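You operate a simulated robot arm through the tools that you are given. There is no shell and no other tool.

You run a simulated robot arm. Do the job below in one go: nothing can be reset, and whatever is moved stays where it is left.

## Task
Put things in order on the top of the brown bench. At the end: the gold gilt tablet with five petals stands on top of the brown block with gold top; the folded pad with orange band stands on top of the brown mould marked rosette; the sheet with yellow and black block stands where the folded pad with orange band stood; the white pad with yellow band stands where the sheet with yellow and black block stood; whatever was shut is shut again. Leave all else as you found it, and nothing knocked over.

Only the result counts: the job must be done as asked and must still hold three seconds after the hand-in. Knocking over, shifting, dropping, spilling or breaking anything else fails it. Flat cloth is picked up by pressing the open fingertips on it (5 to 10 N) and closing them slowly along it; thin cloth reads only 2 to 8 mm in the jaws.

## Robot
A 6-joint arm with a two-finger gripper, fixed in place. Base frame: the origin is at the foot of the arm, x ahead of it, y to its left, z up; the work surface is at about z = 0. Lengths are in mm, angles in rad, forces in N, time in s.
With the tool pointing down near the work surface it reaches from about 180 to 480 mm from the base axis. Its first joint turns from -1.152 to 1.152 rad. Payload 1.76 kg.
The tool frame sits at the grasp point between the pads (the TCP): z along the fingers, y along the line on which they close. The tips reach 29 mm beyond it. The gripper opens to 82 mm; its body begins 58 mm behind the TCP.
Orientation is that of the tool frame in the base frame, as a unit quaternion [w, x, y, z]. With the fingers straight down and closing along the base's y, the tool's x points along the base's -x, its y along +y and its z along -z.

## Interface
- The arm moves only by the tool play_rows. Its argument "series" is a list of rows, each a list of 7 numbers: the shift along the base's x, y, z in mm, then the turn, a rotation vector about the base's x, y, z in rad, then the gripper command, from -1 (fully open) to 1 (shut), values between in proportion. In form: [[tx, ty, tz, wx, wy, wz, gripper], ...]. A call has 1 to 20 rows; each row shifts and turns the commanded pose from where the row before left it. Rows are played at 5 a second. More than 50 mm and 0.15 rad between two rows, or a gripper value outside its range, and nothing of the call is played. Where a pose cannot be reached the arm comes as near as it can. A force on the tool above 40 N (or 10 N above the force at the start of the call, whichever is more), or a blocked arm, ends the call early, and 0.2 s more pass. The fingers move at their own pace (about 203.5 mm/s each) and stop on an object; they squeeze with about 28 N. The grip force told is the motor's: it shows also when the fingers shut on nothing. Time passes only in rows, and 0.2 s behind the last, so rows that do not move let the fingers close. It gives the time, the measured TCP pose, the force on the tool (base axes), the opening and the grip force at its end, in the units of the frame above (readings bear some noise), with the torque about the TCP (base axes, N m) and any sound that the robot's microphone picked up.
- Cameras (640 x 400 px; columns grow to the right, rows downward): "scene" is fixed at [66.1, 334.4, 431]; the picture's right is [-0.63, -0.78, 0.00], its down [-0.38, 0.31, -0.87] and it looks along [0.68, -0.55, -0.49] (base axes); focal length 227 px, centre (320, 200). "wrist" rides on the gripper at [79, 4, -89] in the tool frame; the picture's right is [-0.05, 1.00, 0.00], its down [-0.71, -0.04, -0.71] and it looks along [-0.71, -0.04, 0.71] (tool axes); focal length 256 px, centre (320, 200). There is no depth. A picture from a camera that has moved, and an enlarged one, comes with that camera's place and axes in the base frame and with its lens. The place of the scene camera against the robot may be out by one fixed shift of up to 12 mm in any direction.
- grab_frame(camera): a new picture of that camera. The clock stands still meanwhile.
- zoom(camera, box): a new picture of the part [left, top, right, bottom] of that camera's present view, enlarged. The clock stands still meanwhile.
- hand_in(): hands the job in; it is judged then, once.

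Places have to be worked out from the pictures, the camera data and where the tool is seen. Open the gripper and draw the arm clear of the work before you hand the job in, unless the task says otherwise.

The tools are called after "Call:" by a JSON object that holds its "op" and its "data". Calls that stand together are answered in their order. play_rows: Moves the arm, as the interface text tells. Its arguments: {"type":"object","properties":{"series":{"type":"array"}},"required":["series"]} The other tools are called the same way: grab_frame (camera) takes a picture; zoom (camera, box) takes an enlarged picture of a part of a camera's view; hand_in () hands the job in.

At the start:

```text
clock: 0.0
tool_pos: [291.4, 51.0, 304.1]
ee_rot: [0.0, 0.0, 1.0, 0.0]
force: [0.3, -0.9, 0.3]
ft_torque: [0.02, 0.01, -0.04]
width: 82.1
grip_force: 0.1
```

scene: 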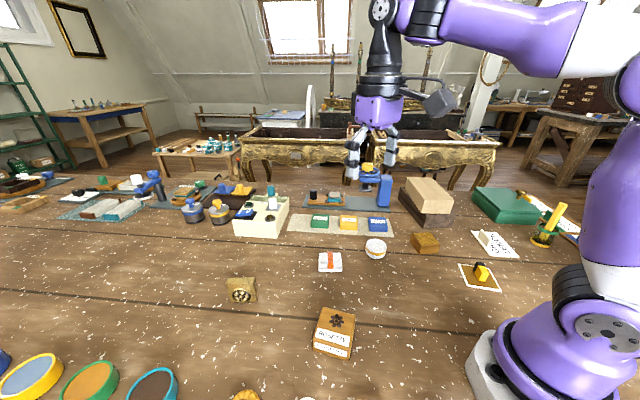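
wrist: 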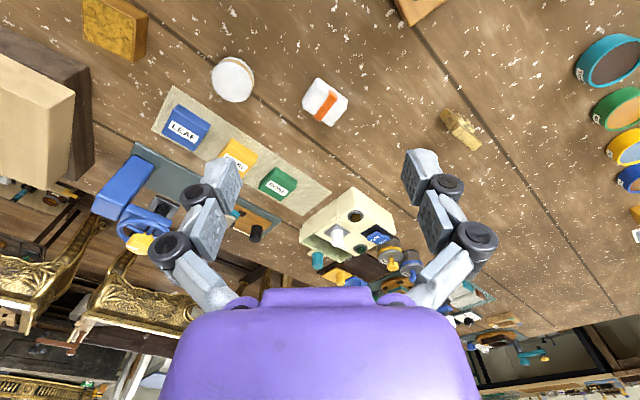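

I'll start with close views of the bench to identify each item.

Call:
{"op": "zoom", "data": {"camera": "scene", "box": [200, 220, 400, 380]}}

Call:
{"op": "zoom", "data": {"camera": "scene", "box": [380, 160, 580, 300]}}

Call:
{"op": "zoom", "data": {"camera": "scene", "box": [170, 150, 400, 270]}}

Call:
{"op": "zoom", "data": {"camera": "scene", "box": [0, 300, 340, 400]}}

Call:
{"op": "zoom", "data": {"camera": "wrist", "box": [60, 0, 400, 240]}}

Call:
{"op": "zoom", "data": {"camera": "wrist", "box": [380, 0, 640, 240]}}

```text
2.50 times, centred on (300, 300) of scene
camera zoom: at [66.1, 334.4, 431.0], right [-0.63, -0.78, 0.0], down [-0.38, 0.31, -0.87], along [0.68, -0.55, -0.49], focal length 568 px, centre (370, -50)
```

zoom: 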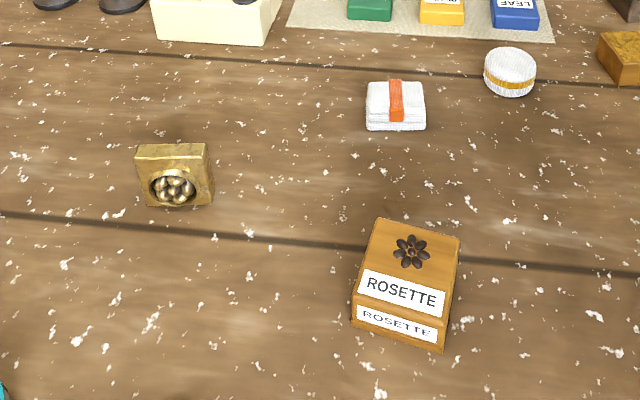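

```text
2.86 times, centred on (480, 230) of scene
camera zoom: at [66.1, 334.4, 431.0], right [-0.63, -0.78, 0.0], down [-0.38, 0.31, -0.87], along [0.68, -0.55, -0.49], focal length 649 px, centre (-137, 114)
```

zoom: 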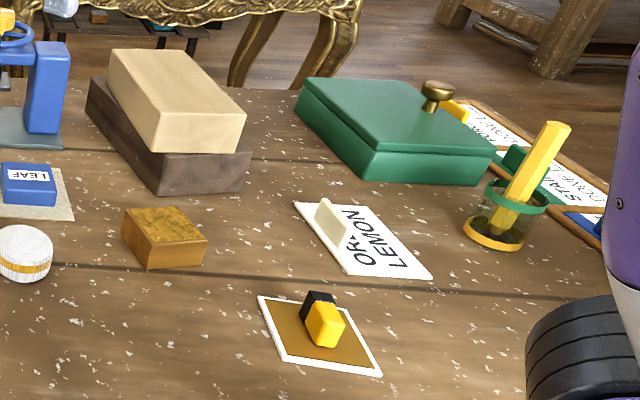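

```text
2.78 times, centred on (285, 210) of scene
camera zoom: at [66.1, 334.4, 431.0], right [-0.63, -0.78, 0.0], down [-0.38, 0.31, -0.87], along [0.68, -0.55, -0.49], focal length 632 px, centre (417, 172)
```

zoom: 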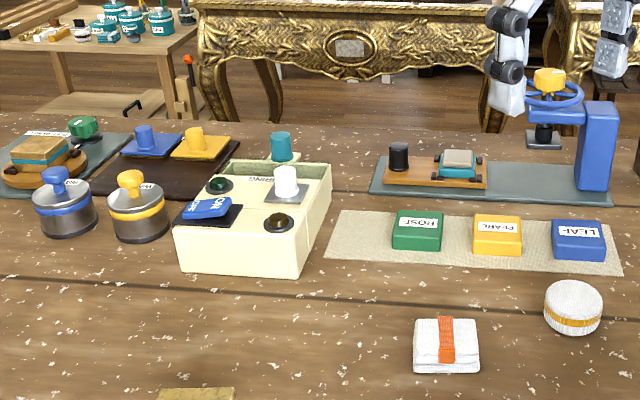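

```text
1.88 times, centred on (170, 350) of scene
camera zoom: at [66.1, 334.4, 431.0], right [-0.63, -0.78, 0.0], down [-0.38, 0.31, -0.87], along [0.68, -0.55, -0.49], focal length 428 px, centre (602, -82)
```

zoom: 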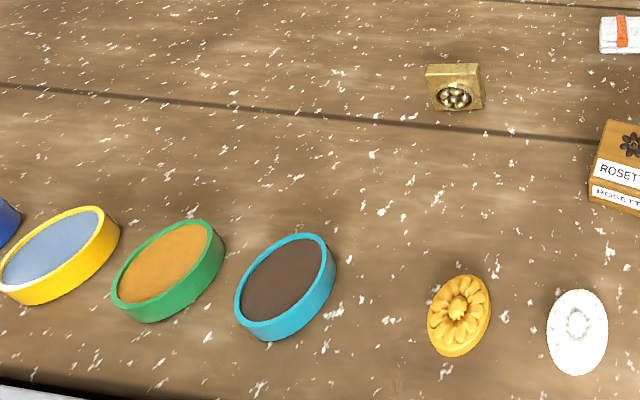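

```text
1.67 times, centred on (230, 120) of wrist
camera zoom: at [214.2, 55.3, 392.8], right [0.05, 1.0, 0.0], down [0.71, -0.04, 0.71], along [0.71, -0.04, -0.71], focal length 427 px, centre (470, 333)
```

zoom: 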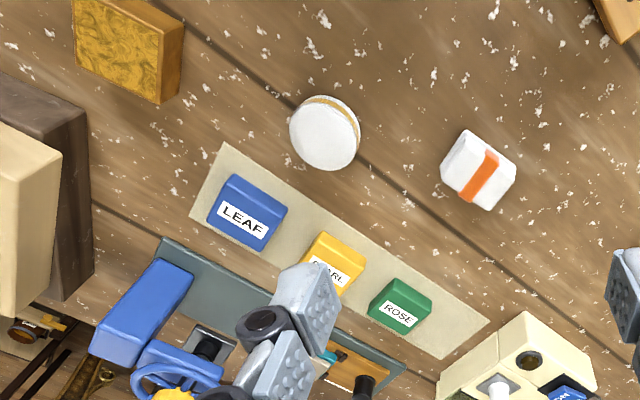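

```text
1.67 times, centred on (510, 120) of wrist
camera zoom: at [214.2, 55.3, 392.8], right [0.05, 1.0, 0.0], down [0.71, -0.04, 0.71], along [0.71, -0.04, -0.71], focal length 427 px, centre (3, 333)
```

zoom: 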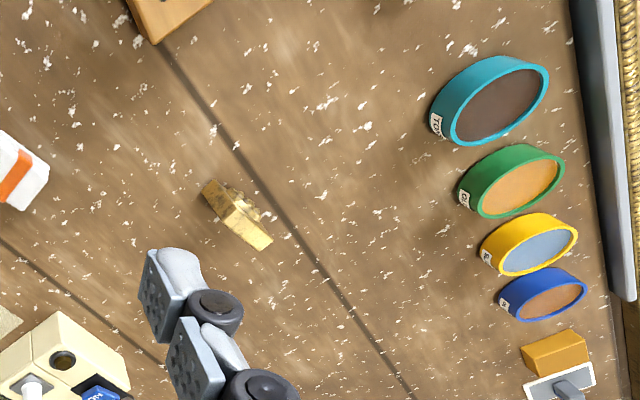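

Call:
{"op": "zoom", "data": {"camera": "scene", "box": [220, 270, 270, 310]}}

Call:
{"op": "zoom", "data": {"camera": "wrist", "box": [430, 95, 490, 155]}}

Call:
{"op": "zoom", "data": {"camera": "scene", "box": [440, 250, 520, 300]}}

Call:
{"op": "zoom", "data": {"camera": "scene", "box": [0, 150, 180, 230]}}

Call:
{"op": "zoom", "data": {"camera": "scene", "box": [460, 170, 600, 260]}}

Call:
{"op": "zoom", "data": {"camera": "scene", "box": [300, 290, 380, 370]}}

```text
10.00 times, centred on (245, 290) of scene
camera zoom: at [66.1, 334.4, 431.0], right [-0.63, -0.78, 0.0], down [-0.38, 0.31, -0.87], along [0.68, -0.55, -0.49], focal length 2272 px, centre (1070, -700)
```

zoom: 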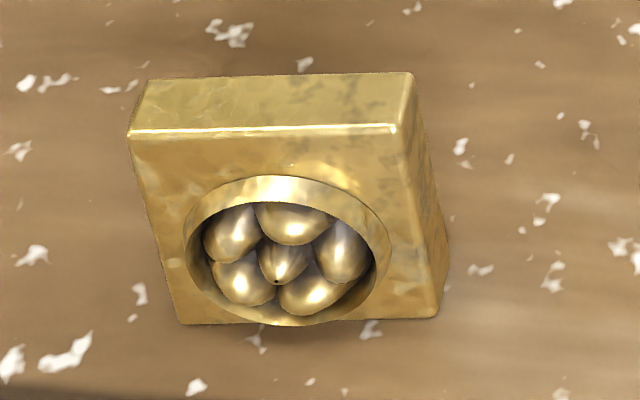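

```text
6.67 times, centred on (460, 125) of wrist
camera zoom: at [214.2, 55.3, 392.8], right [0.05, 1.0, 0.0], down [0.71, -0.04, 0.71], along [0.71, -0.04, -0.71], focal length 1707 px, centre (-613, 700)
```

zoom: 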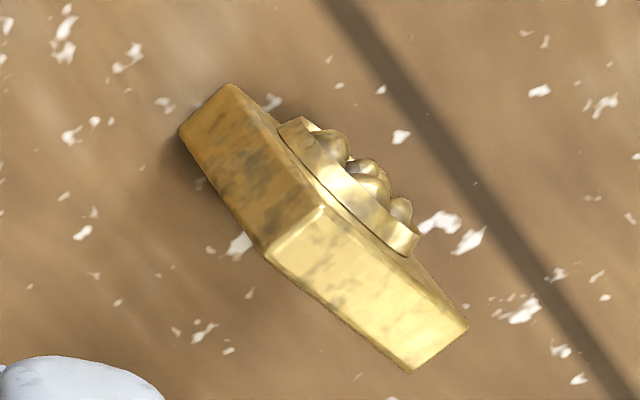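

```text
8.00 times, centred on (480, 275) of scene
camera zoom: at [66.1, 334.4, 431.0], right [-0.63, -0.78, 0.0], down [-0.38, 0.31, -0.87], along [0.68, -0.55, -0.49], focal length 1818 px, centre (-960, -400)
```

zoom: 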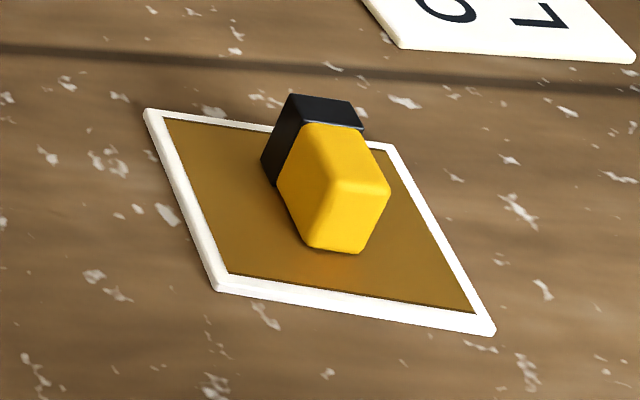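

```text
3.56 times, centred on (90, 190) of scene
camera zoom: at [66.1, 334.4, 431.0], right [-0.63, -0.78, 0.0], down [-0.38, 0.31, -0.87], along [0.68, -0.55, -0.49], focal length 808 px, centre (1138, 236)
```

zoom: 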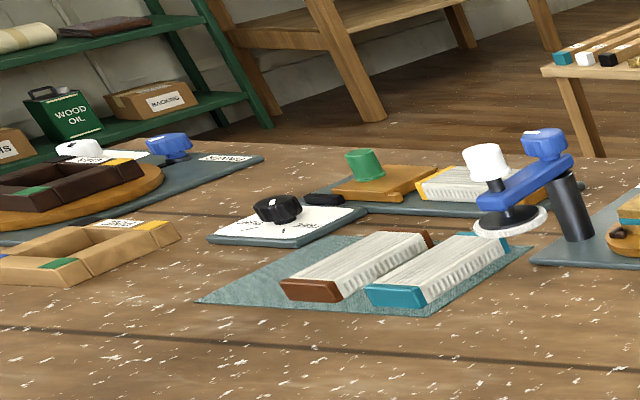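

```text
4.44 times, centred on (530, 215) of scene
camera zoom: at [66.1, 334.4, 431.0], right [-0.63, -0.78, 0.0], down [-0.38, 0.31, -0.87], along [0.68, -0.55, -0.49], focal length 1010 px, centre (-613, 133)
```

zoom: 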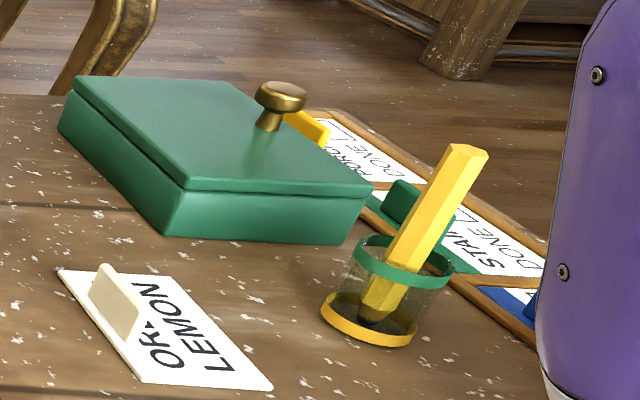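

```text
5.00 times, centred on (340, 330) of scene
camera zoom: at [66.1, 334.4, 431.0], right [-0.63, -0.78, 0.0], down [-0.38, 0.31, -0.87], along [0.68, -0.55, -0.49], focal length 1136 px, centre (220, -450)
```

zoom: 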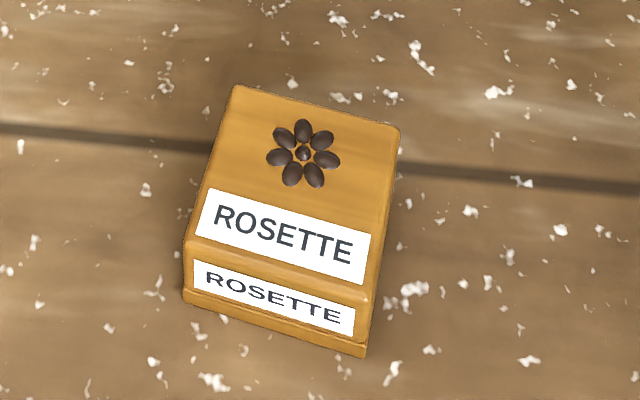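

The upright gold tablet shows five petals around a centre, and I can identify all the other named items. I'll lower the wrist camera over the folded pad to measure it properly.

Call:
{"op": "play_rows", "data": {"series": [[13, 0, -50, 0, 0, 0, -1], [13, 0, -50, 0, 0, 0, -1], [12, 0, -50, 0, 0, 0, -1], [0, 0, 0, 0, 0, 0, -1]]}}

Call:
{"op": "grab_frame", "data": {"camera": "wrist"}}

Call:
{"op": "zoom", "data": {"camera": "wrist", "box": [270, 80, 390, 180]}}

Call:
{"op": "grab_frame", "data": {"camera": "scene"}}

```text
refused: row 1 steps farther than a row can; nothing moved
```

```text
taken
camera wrist: at [214.2, 55.3, 392.8], right [0.05, 1.0, 0.0], down [0.71, -0.04, 0.71], along [0.71, -0.04, -0.71], focal length 256 px, centre (320, 200)
```

wrist: 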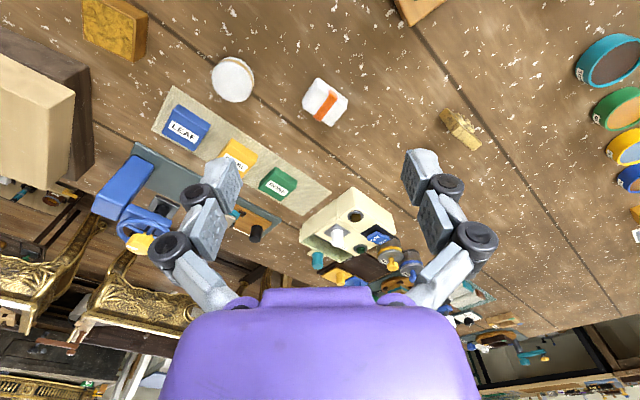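

```text
4.00 times, centred on (330, 130) of wrist
camera zoom: at [214.2, 55.3, 392.8], right [0.05, 1.0, 0.0], down [0.71, -0.04, 0.71], along [0.71, -0.04, -0.71], focal length 1024 px, centre (280, 480)
```

zoom: 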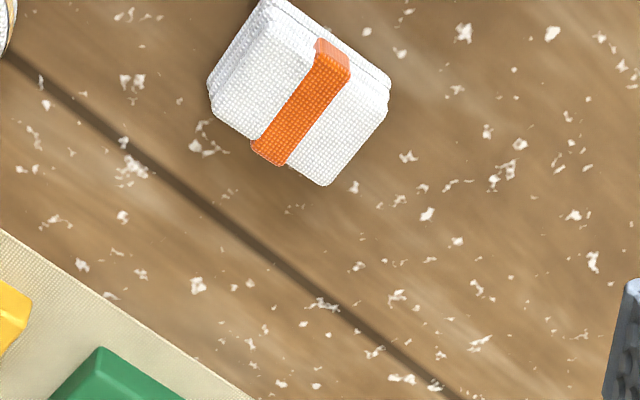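

```text
taken
```

scene: 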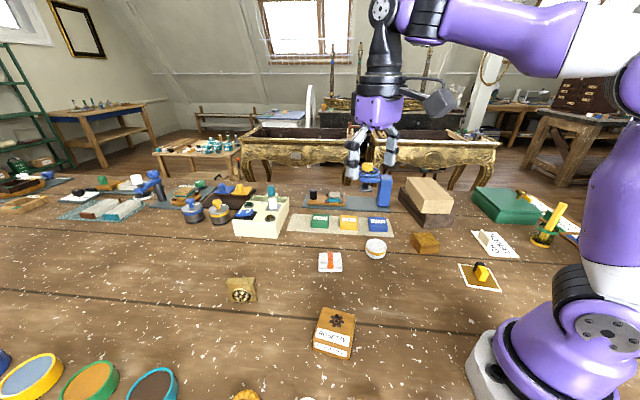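

The combined step was over the 50 mm limit, so I'll use smaller rows and descend toward the folded pad at about (385, 52).

Call:
{"op": "play_rows", "data": {"series": [[10, 0, -45, 0, 0, 0, -1], [10, 0, -45, 0, 0, 0, -1], [10, 0, -40, 0, 0, 0, -1], [5, 0, -20, 0, 0, 0, -1], [0, 0, 0, 0, 0, 0, -1]]}}

Call:
{"op": "grab_frame", "data": {"camera": "wrist"}}

Call:
{"op": "zoom", "data": {"camera": "wrist", "box": [270, 80, 390, 180]}}

```text
clock: 1.2
tool_pos: [326.8, 51.3, 152.8]
ee_rot: [0.0, 0.0, 1.0, 0.0]
force: [0.1, 0.4, -0.7]
ft_torque: [0.01, 0.0, 0.01]
width: 82.0
grip_force: 0.0
```

```text
taken
camera wrist: at [247.8, 55.6, 242.9], right [0.05, 1.0, 0.0], down [0.71, -0.04, 0.71], along [0.71, -0.04, -0.71], focal length 256 px, centre (320, 200)
```

wrist: 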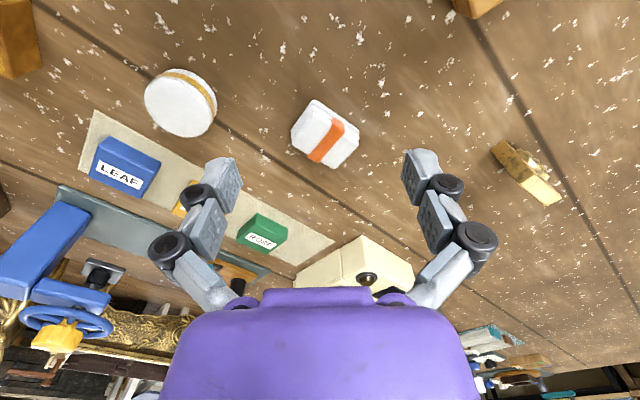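

```text
4.00 times, centred on (330, 130) of wrist
camera zoom: at [247.8, 55.6, 242.9], right [0.05, 1.0, 0.0], down [0.71, -0.04, 0.71], along [0.71, -0.04, -0.71], focal length 1024 px, centre (280, 480)
```

zoom: 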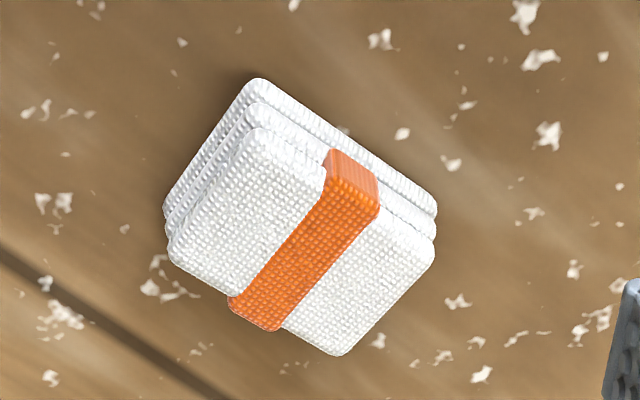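

The folded pad's centre is near (388, 54), its long side lies about 49° from x, and it measures roughly 58×42×20 mm. Next I'll look at the rosette mould.

Call:
{"op": "play_rows", "data": {"series": [[-29, 23, 2, 0, 0, 0, -1], [-29, 23, 2, 0, 0, 0, -1], [-29, 23, 2, 0, 0, 0, -1], [-29, 23, 2, 0, 0, 0, -1], [-29, 23, 2, 0, 0, 0, -1], [0, 0, 0, 0, 0, 0, -1]]}}

Call:
{"op": "grab_frame", "data": {"camera": "wrist"}}

Call:
{"op": "zoom", "data": {"camera": "wrist", "box": [250, 60, 390, 180]}}

Call:
{"op": "zoom", "data": {"camera": "scene", "box": [300, 230, 400, 280]}}

```text
clock: 2.6
tool_pos: [181.8, 164.9, 164.4]
ee_rot: [0.0, 0.0, 1.0, 0.0]
force: [0.2, -0.4, 0.4]
ft_torque: [0.04, 0.02, 0.03]
width: 82.1
grip_force: 0.0
```

```text
taken
camera wrist: at [102.6, 169.9, 253.5], right [0.05, 1.0, 0.0], down [0.71, -0.04, 0.71], along [0.71, -0.04, -0.71], focal length 256 px, centre (320, 200)
```

wrist: 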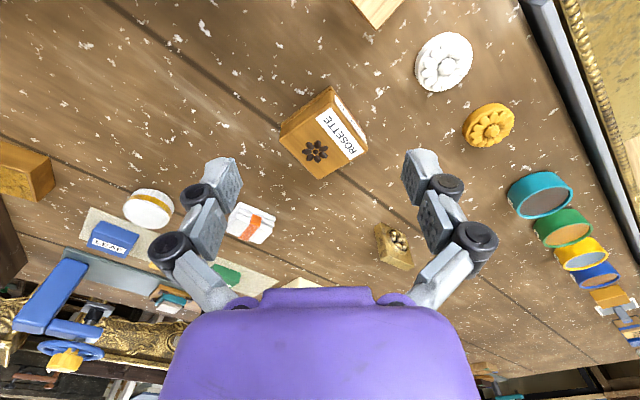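

```text
3.33 times, centred on (320, 120) of wrist
camera zoom: at [102.6, 169.9, 253.5], right [0.05, 1.0, 0.0], down [0.71, -0.04, 0.71], along [0.71, -0.04, -0.71], focal length 853 px, centre (320, 467)
```

zoom: 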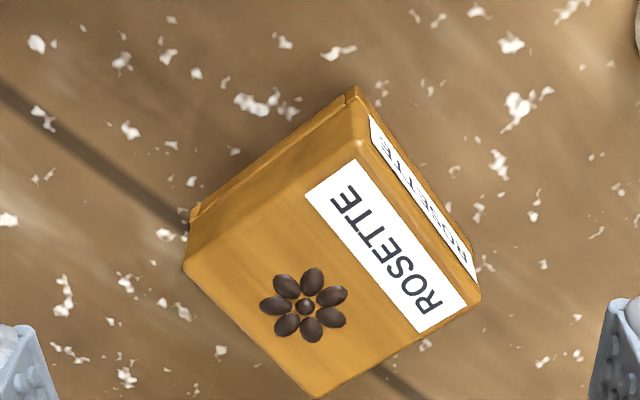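

```text
6.40 times, centred on (350, 255) of scene
camera zoom: at [66.1, 334.4, 431.0], right [-0.63, -0.78, 0.0], down [-0.38, 0.31, -0.87], along [0.68, -0.55, -0.49], focal length 1454 px, centre (128, -152)
```

zoom: 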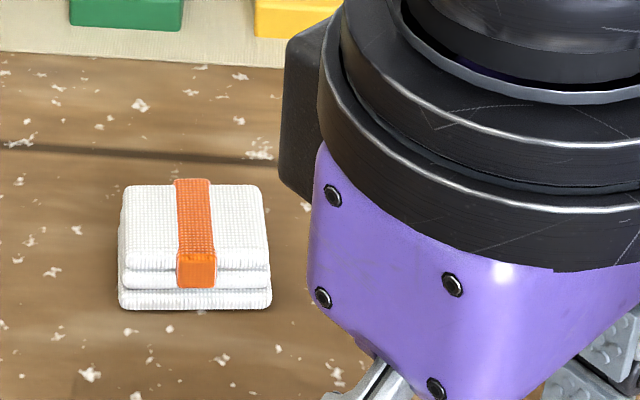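

The mould's top centre is about (243, 167) at a height near 36 mm. It is a roughly 62 mm square turned about 34°. Next I'll view the tablet.

Call:
{"op": "play_rows", "data": {"series": [[37, 21, 0, 0, 0, 0, -1], [37, 21, 0, 0, 0, 0, -1], [37, 21, 0, 0, 0, 0, -1], [37, 21, 0, 0, 0, 0, -1], [0, 0, 0, 0, 0, 0, -1]]}}

Call:
{"op": "grab_frame", "data": {"camera": "wrist"}}

Call:
{"op": "zoom", "data": {"camera": "wrist", "box": [270, 100, 390, 200]}}

Call:
{"op": "grab_frame", "data": {"camera": "scene"}}

```text
clock: 3.8
tool_pos: [330.2, 252.5, 163.4]
ee_rot: [0.001, 0.001, 1.0, -0.001]
force: [-0.4, -0.1, -0.4]
ft_torque: [-0.02, 0.01, -0.01]
width: 81.9
grip_force: 0.0
```

```text
taken
camera wrist: at [251.9, 257.2, 253.6], right [0.05, 1.0, 0.0], down [0.71, -0.04, 0.71], along [0.71, -0.04, -0.71], focal length 256 px, centre (320, 200)
```

wrist: 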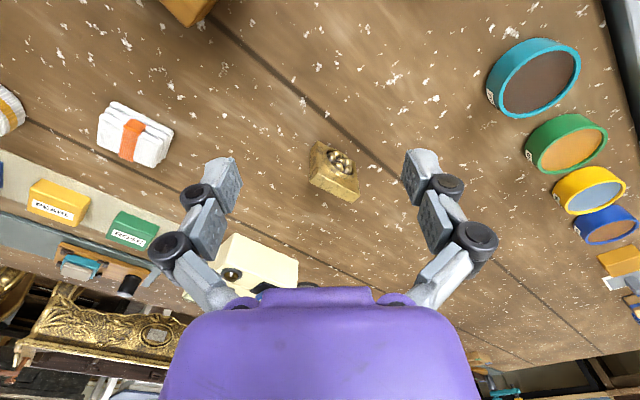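

```text
4.00 times, centred on (330, 150) of wrist
camera zoom: at [251.9, 257.2, 253.6], right [0.05, 1.0, 0.0], down [0.71, -0.04, 0.71], along [0.71, -0.04, -0.71], focal length 1024 px, centre (280, 400)
```

zoom: 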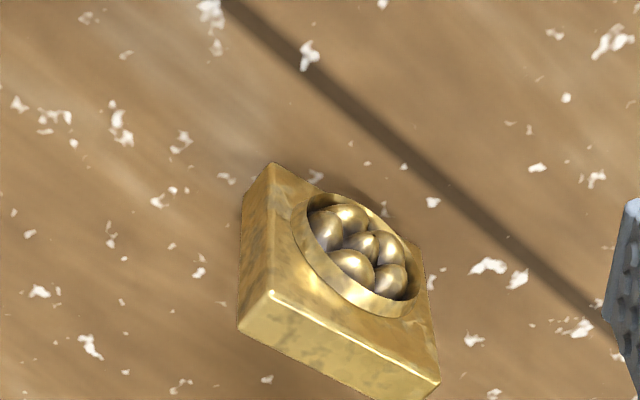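

```text
taken
```

scene: 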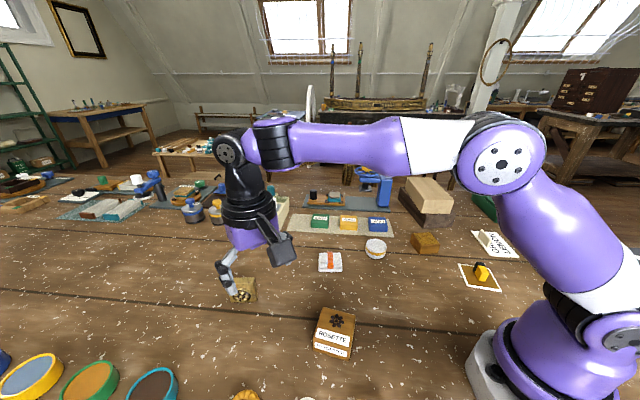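

The tablet stands upright at about (431, 264). It is around 54 mm wide, 57 mm tall and 14.5 mm thick, and its width runs at about 54.5°. Next I'll look at the round pad.

Call:
{"op": "play_rows", "data": {"series": [[-9, -46, -1, 0, 0, 0, -1], [-9, -46, -1, 0, 0, 0, -1], [-9, -46, -1, 0, 0, 0, -1], [-9, -46, -1, 0, 0, 0, -1], [-9, -46, -1, 0, 0, 0, -1], [-9, -46, -1, 0, 0, 0, -1], [-6, -46, -1, 0, 0, 0, -1], [0, 0, 0, 0, 0, 0, -1]]}}

Call:
{"op": "grab_frame", "data": {"camera": "wrist"}}

Call:
{"op": "zoom", "data": {"camera": "wrist", "box": [270, 60, 390, 160]}}

```text
clock: 5.6
tool_pos: [270.2, -74.2, 159.3]
ee_rot: [0.001, 0.0, 1.0, 0.0]
force: [0.3, 0.2, -0.5]
ft_torque: [-0.04, 0.0, -0.01]
width: 82.0
grip_force: 0.1
```

```text
taken
camera wrist: at [192.1, -69.8, 247.5], right [0.05, 1.0, 0.0], down [0.71, -0.04, 0.71], along [0.71, -0.04, -0.71], focal length 256 px, centre (320, 200)
```

wrist: 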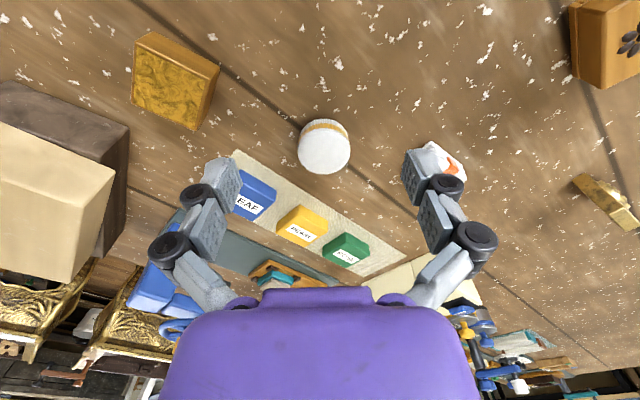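

```text
4.00 times, centred on (330, 110) of wrist
camera zoom: at [192.1, -69.8, 247.5], right [0.05, 1.0, 0.0], down [0.71, -0.04, 0.71], along [0.71, -0.04, -0.71], focal length 1024 px, centre (280, 560)
```

zoom: 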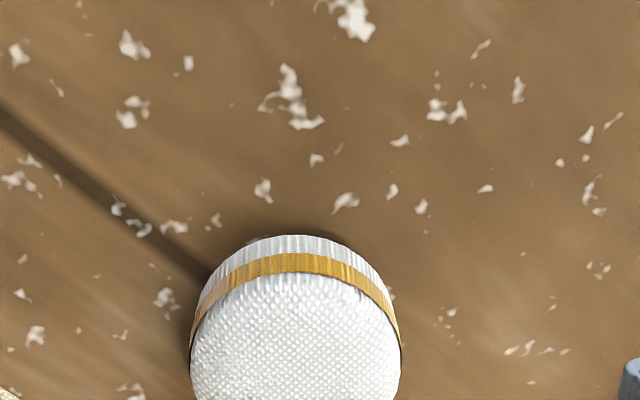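

The round pad is centred near (348, -74), about 57 mm across and 19 mm high. Next is the brown block with the gold top.

Call:
{"op": "play_rows", "data": {"series": [[-25, -40, 0, 0, 0, 0, -1], [-25, -40, 0, 0, 0, 0, -1], [-25, -40, 0, 0, 0, 0, -1], [0, 0, 0, 0, 0, 0, -1]]}}

Call:
{"op": "grab_frame", "data": {"camera": "wrist"}}

Call:
{"op": "zoom", "data": {"camera": "wrist", "box": [250, 60, 390, 180]}}

```text
clock: 6.6
tool_pos: [197.1, -193.6, 159.3]
ee_rot: [0.001, 0.0, 1.0, 0.0]
force: [-0.2, 0.5, 0.0]
ft_torque: [0.0, 0.0, -0.05]
width: 82.0
grip_force: 0.0
```

```text
taken
camera wrist: at [118.4, -188.6, 247.7], right [0.05, 1.0, 0.0], down [0.71, -0.04, 0.71], along [0.71, -0.04, -0.71], focal length 256 px, centre (320, 200)
```

wrist: 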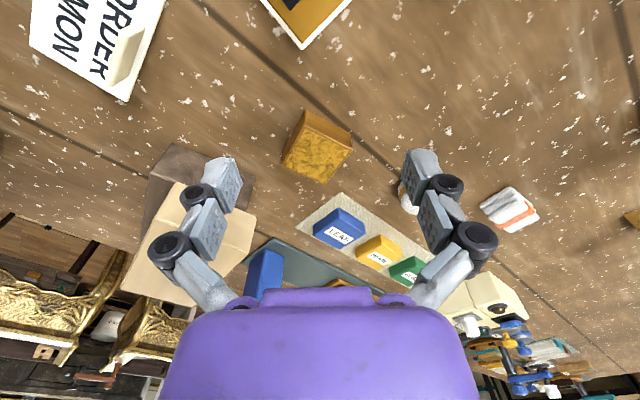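

```text
3.33 times, centred on (320, 120) of wrist
camera zoom: at [118.4, -188.6, 247.7], right [0.05, 1.0, 0.0], down [0.71, -0.04, 0.71], along [0.71, -0.04, -0.71], focal length 853 px, centre (320, 467)
```

zoom: 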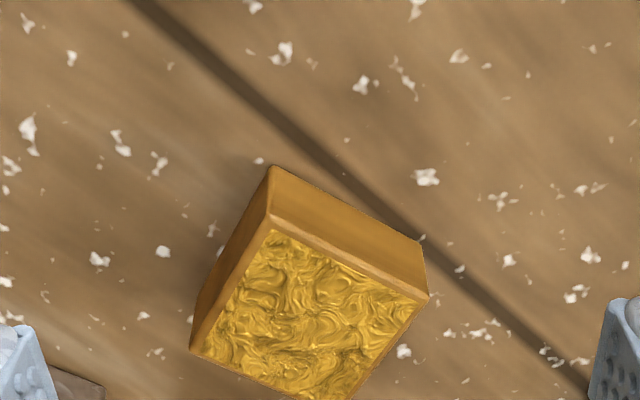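

The block is centred at about (273, -201) with its top near 30 mm, about 53 mm square and turned −34.6°/57°. Next I'll turn the wrist to look at the yellow/black sheet.

Call:
{"op": "play_rows", "data": {"series": [[-11.5, 4.2, 0, 0, 0, -0.131, -1], [-11.5, 4.2, 0, 0, 0, -0.131, -1], [-11.5, 4.2, 0, 0, 0, -0.131, -1], [-11.5, 4.2, 0, 0, 0, -0.131, -1], [-11.5, 4.2, 0, 0, 0, -0.131, -1], [-11.5, 4.2, 0, 0, 0, -0.131, -1], [-11.5, 4.2, 0, 0, 0, -0.131, -1], [-11.5, 4.2, 0, 0, 0, -0.131, -1], [0, 0, 0, 0, 0, 0, -1]]}}

Call:
{"op": "grab_frame", "data": {"camera": "wrist"}}

Call:
{"op": "zoom", "data": {"camera": "wrist", "box": [250, 60, 390, 180]}}

Call:
{"op": "grab_frame", "data": {"camera": "scene"}}

```text
clock: 8.6
tool_pos: [102.6, -158.1, 155.6]
ee_rot: [0.001, 0.501, 0.865, 0.0]
force: [0.3, -0.3, 0.3]
ft_torque: [0.03, -0.02, -0.01]
width: 82.2
grip_force: 0.1
```

```text
taken
camera wrist: at [67.9, -86.7, 245.7], right [0.89, 0.45, 0.0], down [0.32, -0.63, 0.71], along [0.32, -0.63, -0.71], focal length 256 px, centre (320, 200)
```

wrist: 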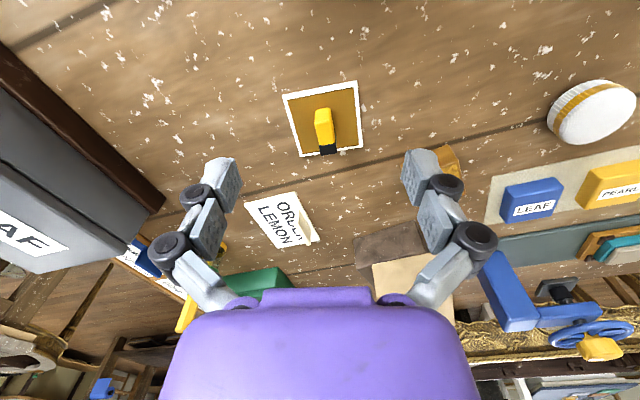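

```text
3.33 times, centred on (320, 120) of wrist
camera zoom: at [67.9, -86.7, 245.7], right [0.89, 0.45, 0.0], down [0.32, -0.63, 0.71], along [0.32, -0.63, -0.71], focal length 853 px, centre (320, 467)
```

zoom: 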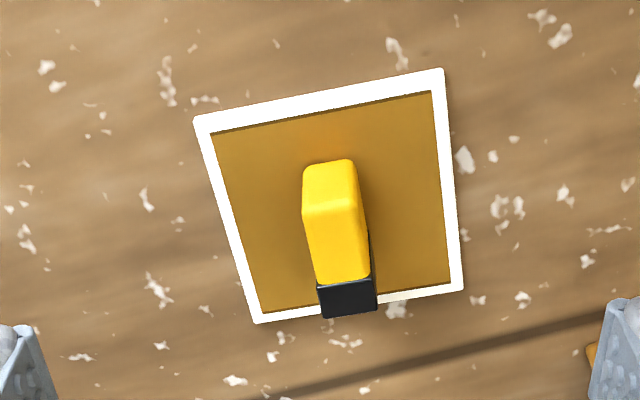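

```text
taken
```

scene: 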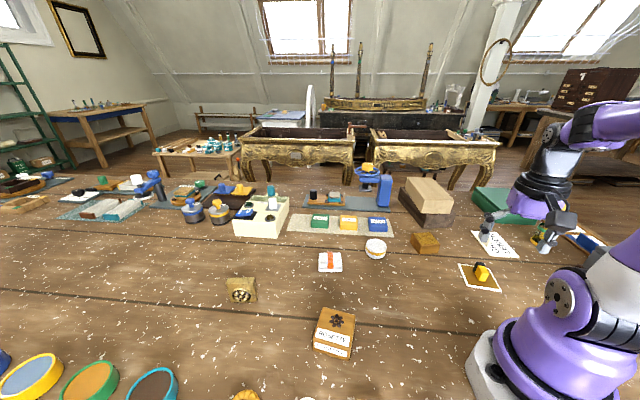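

The sheet is centred at about (132, -200), roughly 71 mm square. The block on it lies along −53° and its top is near z=28. First job is the folded pad: I'll move above it and turn the fingers to close across its short side.

Call:
{"op": "play_rows", "data": {"series": [[20.4, 15.15, -1, 0, 0, 0.136, -1], [20.4, 15.15, -1, 0, 0, 0.136, -1], [20.4, 15.15, -1, 0, 0, 0.136, -1], [20.4, 15.15, -1, 0, 0, 0.136, -1], [20.4, 15.15, -1, 0, 0, 0.136, -1], [20.4, 15.15, -1, 0, 0, 0.136, -1], [20.4, 15.15, -1, 0, 0, 0.136, -1], [20.4, 15.15, -1, 0, 0, 0.136, -1], [20.4, 15.15, -1, 0, 0, 0.136, -1], [20.4, 15.15, -1, 0, 0, 0.136, -1], [20.4, 15.15, -1, 0, 0, 0.136, -1], [20.4, 15.15, -1, 0, 0, 0.136, -1], [20.4, 15.15, -1, 0, 0, 0.136, -1], [20.4, 15.15, -1, 0, 0, 0.136, -1], [0, 0, 0, 0, 0, 0, -1]]}}

Call:
{"op": "grab_frame", "data": {"camera": "wrist"}}

Call:
{"op": "zoom", "data": {"camera": "wrist", "box": [250, 30, 390, 150]}}

```text
clock: 11.8
tool_pos: [389.0, 53.3, 142.1]
ee_rot: [0.0, -0.416, 0.91, 0.0]
force: [0.4, 0.6, -0.5]
ft_torque: [-0.03, 0.0, 0.03]
width: 82.2
grip_force: 0.0
```

```text
taken
camera wrist: at [335.2, -2.9, 230.9], right [-0.72, 0.69, 0.0], down [0.49, 0.51, 0.71], along [0.49, 0.51, -0.71], focal length 256 px, centre (320, 200)
```

wrist: 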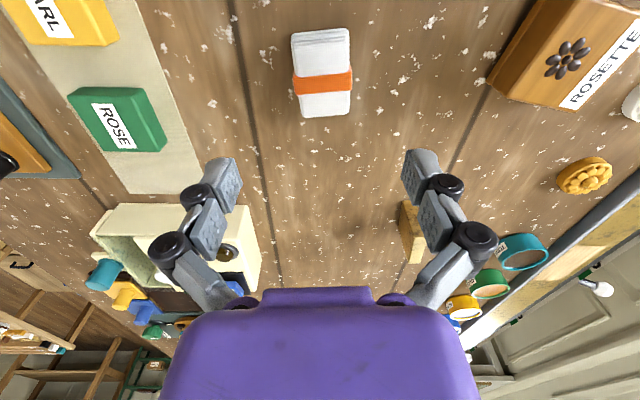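

```text
3.33 times, centred on (320, 90) of wrist
camera zoom: at [335.2, -2.9, 230.9], right [-0.72, 0.69, 0.0], down [0.49, 0.51, 0.71], along [0.49, 0.51, -0.71], focal length 853 px, centre (320, 567)
```

zoom: 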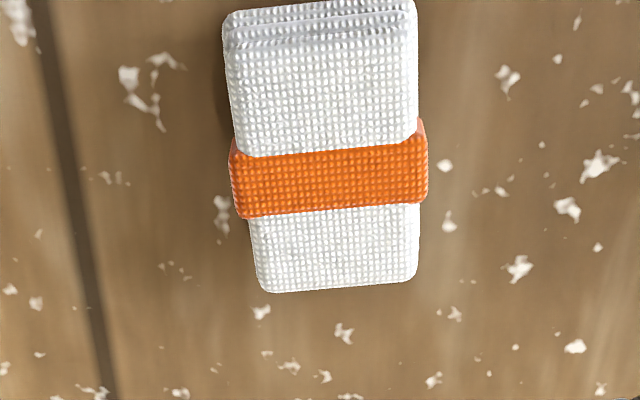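

The pad sits almost centred under the tool at about (387, 54.5). I'll descend around it in two stages.

Call:
{"op": "play_rows", "data": {"series": [[-2, 1.2, -40, 0, 0, 0.03, -1], [0, 0, -30, 0, 0, 0, -1], [0, 0, -20, 0, 0, 0, -1], [0, 0, 0, 0, 0, 0, -1]]}}

Call:
{"op": "grab_frame", "data": {"camera": "wrist"}}

Call:
{"op": "grab_frame", "data": {"camera": "scene"}}

```text
clock: 12.8
tool_pos: [386.9, 54.1, 51.8]
ee_rot: [0.0, -0.429, 0.903, 0.001]
force: [0.2, 0.3, -0.6]
ft_torque: [0.02, 0.0, -0.02]
width: 81.9
grip_force: 0.0
```

```text
taken
camera wrist: at [334.9, -3.8, 141.9], right [-0.74, 0.67, 0.0], down [0.48, 0.52, 0.71], along [0.48, 0.52, -0.71], focal length 256 px, centre (320, 200)
```

wrist: 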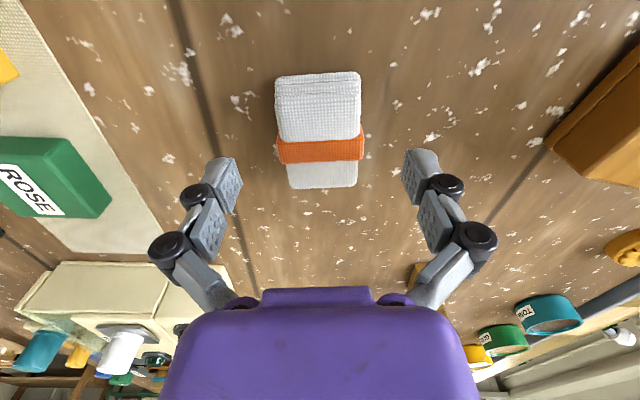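

```text
taken
```

scene: 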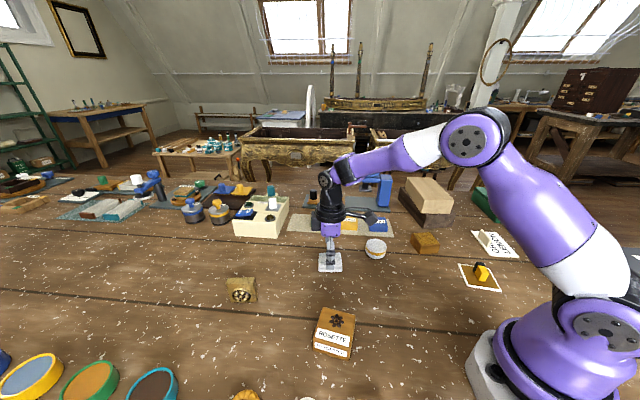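

The orange band sits midway between the fingertips and level with them. I'll descend to about 3 mm tip clearance and close.

Call:
{"op": "play_rows", "data": {"series": [[0, 0, -12, 0, 0, 0, -1], [0, 0, -7, 0, 0, 0, -1], [0, 0, 0, 0, 0, 0, -1], [0, 0, 0, 0, 0, 0, 0], [0, 0, 0, 0, 0, 0, 1], [0, 0, 0, 0, 0, 0, 1], [0, 0, 0, 0, 0, 0, 1]]}}

Call:
{"op": "grab_frame", "data": {"camera": "wrist"}}

Call:
{"op": "zoom", "data": {"camera": "scene", "box": [290, 220, 390, 290]}}

```text
clock: 14.4
tool_pos: [385.3, 54.5, 34.7]
ee_rot: [0.001, -0.428, 0.904, 0.001]
force: [0.4, -0.3, 11.8]
ft_torque: [-0.04, -0.05, 0.0]
width: 43.8
grip_force: 28.0
```

```text
taken
camera wrist: at [333.6, -3.3, 123.7], right [-0.74, 0.67, 0.0], down [0.47, 0.52, 0.71], along [0.48, 0.52, -0.71], focal length 256 px, centre (320, 200)
```

wrist: 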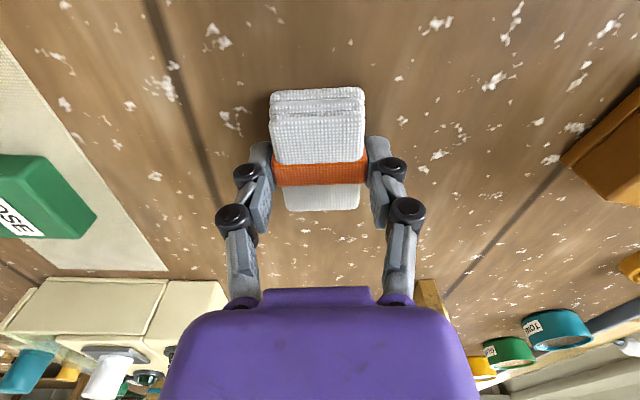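

```text
5.71 times, centred on (340, 255) of scene
camera zoom: at [66.1, 334.4, 431.0], right [-0.63, -0.78, 0.0], down [-0.38, 0.31, -0.87], along [0.68, -0.55, -0.49], focal length 1298 px, centre (206, -114)
```

zoom: 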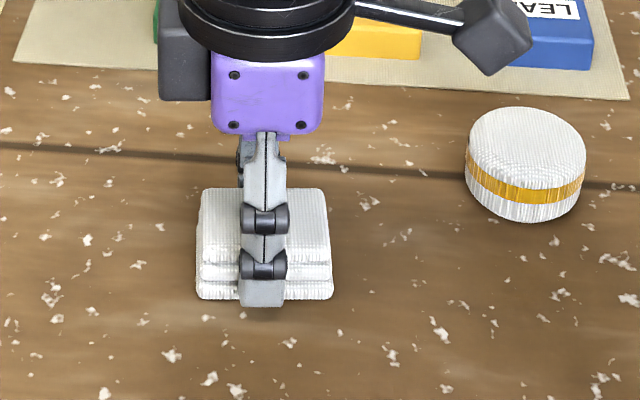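

The pad is gripped at 43.8 mm, with the fingertips lightly touching the bench. I'll lift straight up and check.

Call:
{"op": "play_rows", "data": {"series": [[0, 0, 10, 0, 0, 0, 1], [0, 0, 20, 0, 0, 0, 1], [0, 0, 35, 0, 0, 0, 1], [0, 0, 40, 0, 0, 0, 1], [0, 0, 0, 0, 0, 0, 1]]}}

Call:
{"op": "grab_frame", "data": {"camera": "wrist"}}

Call:
{"op": "grab_frame", "data": {"camera": "scene"}}

```text
clock: 15.6
tool_pos: [388.3, 55.2, 137.9]
ee_rot: [0.0, -0.428, 0.904, 0.0]
force: [0.0, 0.3, -0.2]
ft_torque: [0.01, 0.01, 0.01]
width: 43.9
grip_force: 27.9
```

```text
taken
camera wrist: at [335.2, -2.2, 226.9], right [-0.74, 0.67, 0.0], down [0.48, 0.52, 0.71], along [0.48, 0.52, -0.71], focal length 256 px, centre (320, 200)
```

wrist: 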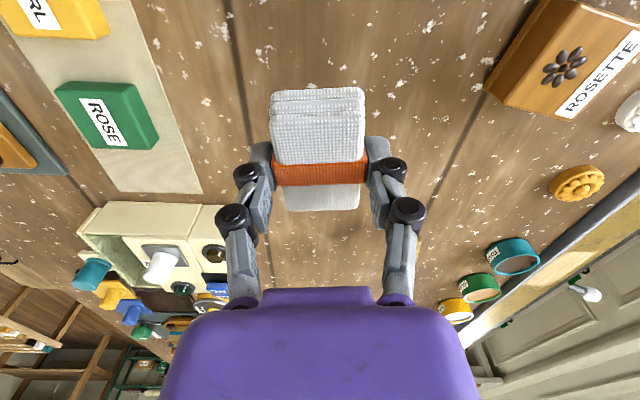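

```text
taken
```

scene: 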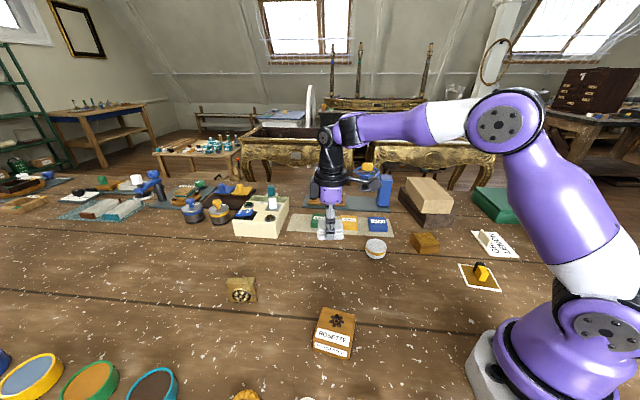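

The pad is held squarely. I'll carry it to above the mould at (243, 167) and turn it to match the mould's edges.

Call:
{"op": "play_rows", "data": {"series": [[-29, 22.4, 0, 0, 0, -0.055, 1], [-29, 22.4, 0, 0, 0, -0.055, 1], [-29, 22.4, 0, 0, 0, -0.055, 1], [-29, 22.4, 0, 0, 0, -0.055, 1], [-29, 22.4, 0, 0, 0, -0.055, 1], [0, 0, 0, 0, 0, 0, 1]]}}

Call:
{"op": "grab_frame", "data": {"camera": "wrist"}}

Call:
{"op": "zoom", "data": {"camera": "scene", "box": [260, 240, 420, 370]}}

```text
clock: 17.0
tool_pos: [242.2, 166.6, 139.3]
ee_rot: [0.0, -0.3, 0.954, 0.0]
force: [0.4, -0.6, 0.4]
ft_torque: [-0.04, 0.04, -0.02]
width: 43.7
grip_force: 28.1
```

```text
taken
camera wrist: at [176.4, 124.9, 228.9], right [-0.53, 0.85, 0.0], down [0.6, 0.37, 0.71], along [0.6, 0.37, -0.71], focal length 256 px, centre (320, 200)
```

wrist: 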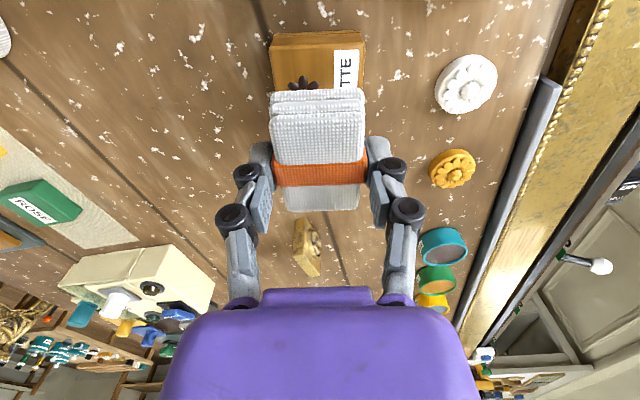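

```text
3.08 times, centred on (340, 305) of scene
camera zoom: at [66.1, 334.4, 431.0], right [-0.63, -0.78, 0.0], down [-0.38, 0.31, -0.87], along [0.68, -0.55, -0.49], focal length 699 px, centre (258, -123)
```

zoom: 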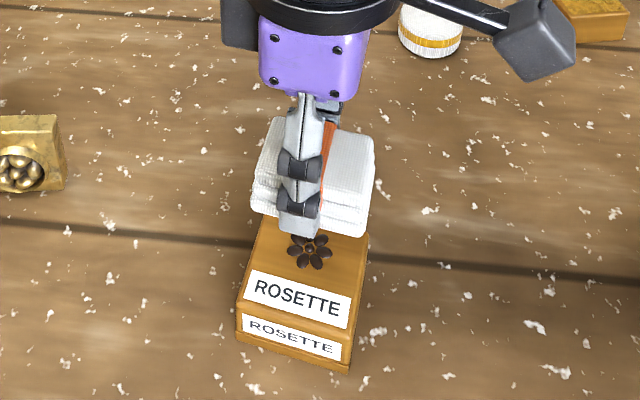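

The pad and mould are aligned in yaw. I'll lower partway and check again before setting it down.

Call:
{"op": "play_rows", "data": {"series": [[0.8, 0.4, -30, 0, 0, 0, 1], [0, 0, -22, 0, 0, 0, 1], [0, 0, 0, 0, 0, 0, 1]]}}

Call:
{"op": "zoom", "data": {"camera": "wrist", "box": [240, 30, 400, 230]}}

Call:
{"op": "zoom", "data": {"camera": "scene", "box": [290, 280, 390, 370]}}

```text
clock: 17.8
tool_pos: [243.0, 167.0, 88.2]
ee_rot: [0.0, -0.3, 0.954, -0.001]
force: [0.9, -0.1, 0.0]
ft_torque: [-0.02, -0.01, 0.01]
width: 43.8
grip_force: 28.3
```

```text
2.00 times, centred on (320, 130) of wrist
camera zoom: at [176.5, 126.1, 176.0], right [-0.53, 0.85, 0.0], down [0.6, 0.37, 0.71], along [0.6, 0.37, -0.71], focal length 512 px, centre (320, 340)
```

zoom: 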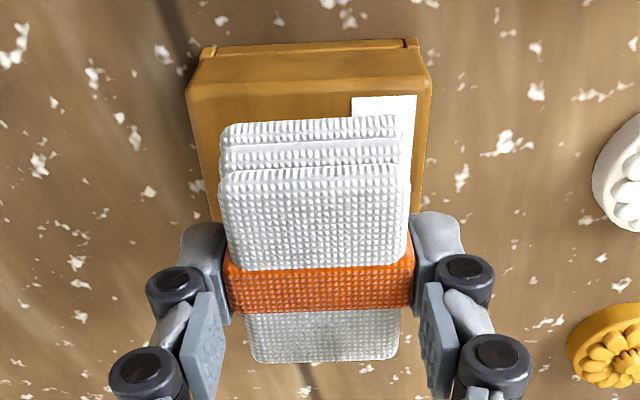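

```text
4.44 times, centred on (340, 325) of scene
camera zoom: at [66.1, 334.4, 431.0], right [-0.63, -0.78, 0.0], down [-0.38, 0.31, -0.87], along [0.68, -0.55, -0.49], focal length 1010 px, centre (231, -356)
```

zoom: 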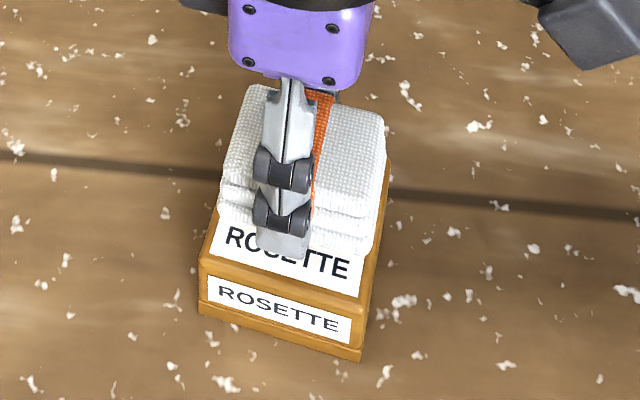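

The pad and mould line up within about 1 mm. I'll lower gently to contact.

Call:
{"op": "play_rows", "data": {"series": [[0, 0, -10, 0, 0, 0, 1], [0, 0, -4, 0, 0, 0, 1], [0, 0, -2, 0, 0, 0, 1], [0, 0, 0, 0, 0, 0, 1]]}}

Call:
{"op": "zoom", "data": {"camera": "scene", "box": [290, 280, 390, 370]}}

```text
clock: 18.8
tool_pos: [241.6, 166.8, 70.6]
ee_rot: [0.0, -0.301, 0.954, 0.0]
force: [0.8, -0.3, 0.1]
ft_torque: [-0.02, -0.01, 0.01]
width: 43.6
grip_force: 28.4
```

```text
4.44 times, centred on (340, 325) of scene
camera zoom: at [66.1, 334.4, 431.0], right [-0.63, -0.78, 0.0], down [-0.38, 0.31, -0.87], along [0.68, -0.55, -0.49], focal length 1010 px, centre (231, -356)
```

zoom: 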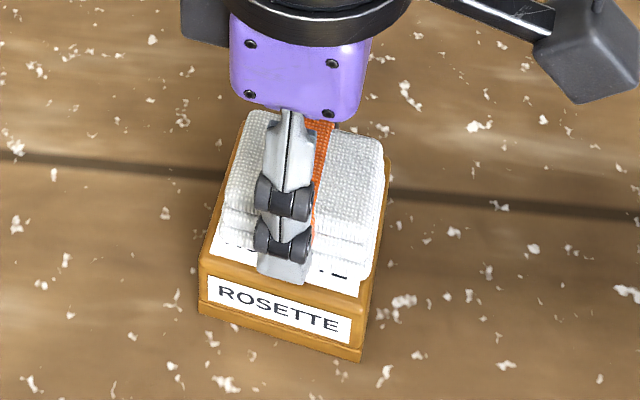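

There's no contact force yet, so I'll continue down in small steps.

Call:
{"op": "play_rows", "data": {"series": [[0, 0, -1.5, 0, 0, 0, 1], [0, 0, 0, 0, 0, 0, 1]]}}

Call:
{"op": "play_rows", "data": {"series": [[0, 0, -1.5, 0, 0, 0, 1], [0, 0, 0, 0, 0, 0, 1]]}}

```text
clock: 19.4
tool_pos: [243.1, 167.5, 70.5]
ee_rot: [0.002, -0.3, 0.954, 0.0]
force: [-5.6, -1.9, 27.1]
ft_torque: [-0.11, 0.24, -0.02]
width: 43.8
grip_force: 28.0
```

```text
clock: 20.0
tool_pos: [244.1, 167.2, 68.6]
ee_rot: [0.001, -0.3, 0.954, -0.001]
force: [-0.5, -0.3, 30.1]
ft_torque: [0.01, 0.02, 0.0]
width: 43.6
grip_force: 27.8
```

Firm contact on the mould top. I'll ease the press, open the fingers and rise.

Call:
{"op": "play_rows", "data": {"series": [[0, 0, 1.5, 0, 0, 0, 1], [0, 0, 0, 0, 0, 0, -0.2], [0, 0, 0, 0, 0, 0, -0.5], [0, 0, 0, 0, 0, 0, -0.8], [0, 0, 10, 0, 0, 0, -0.8], [0, 0, 30, 0, 0, 0, -1], [0, 0, 40, 0, 0, 0, -1], [0, 0, 20, 0, 0, 0, -1], [0, 0, 0, 0, 0, 0, -1]]}}

Call:
{"op": "grab_frame", "data": {"camera": "wrist"}}

Call:
{"op": "zoom", "data": {"camera": "scene", "box": [290, 280, 390, 370]}}

```text
clock: 22.0
tool_pos: [242.1, 167.7, 171.1]
ee_rot: [0.0, -0.301, 0.954, -0.001]
force: [-0.5, -0.6, 0.6]
ft_torque: [0.02, -0.03, 0.0]
width: 82.0
grip_force: 0.0
```

```text
taken
camera wrist: at [176.5, 126.9, 260.2], right [-0.53, 0.85, 0.0], down [0.6, 0.37, 0.71], along [0.6, 0.37, -0.71], focal length 256 px, centre (320, 200)
```

wrist: 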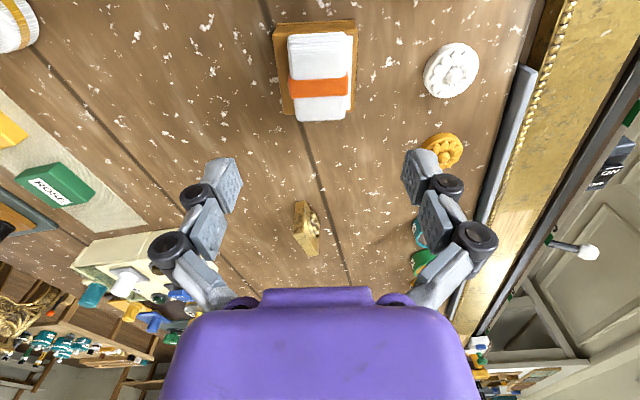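

```text
4.44 times, centred on (340, 325) of scene
camera zoom: at [66.1, 334.4, 431.0], right [-0.63, -0.78, 0.0], down [-0.38, 0.31, -0.87], along [0.68, -0.55, -0.49], focal length 1010 px, centre (231, -356)
```

zoom: 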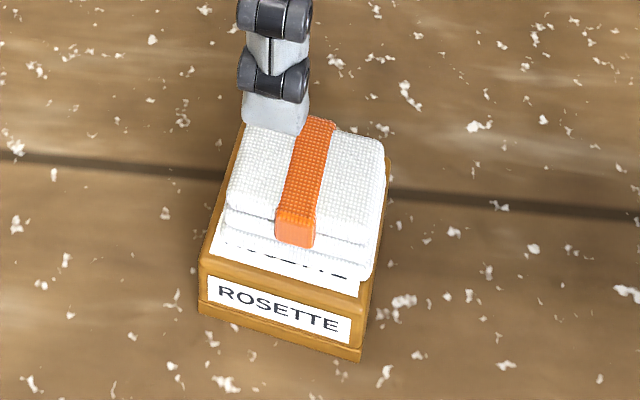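

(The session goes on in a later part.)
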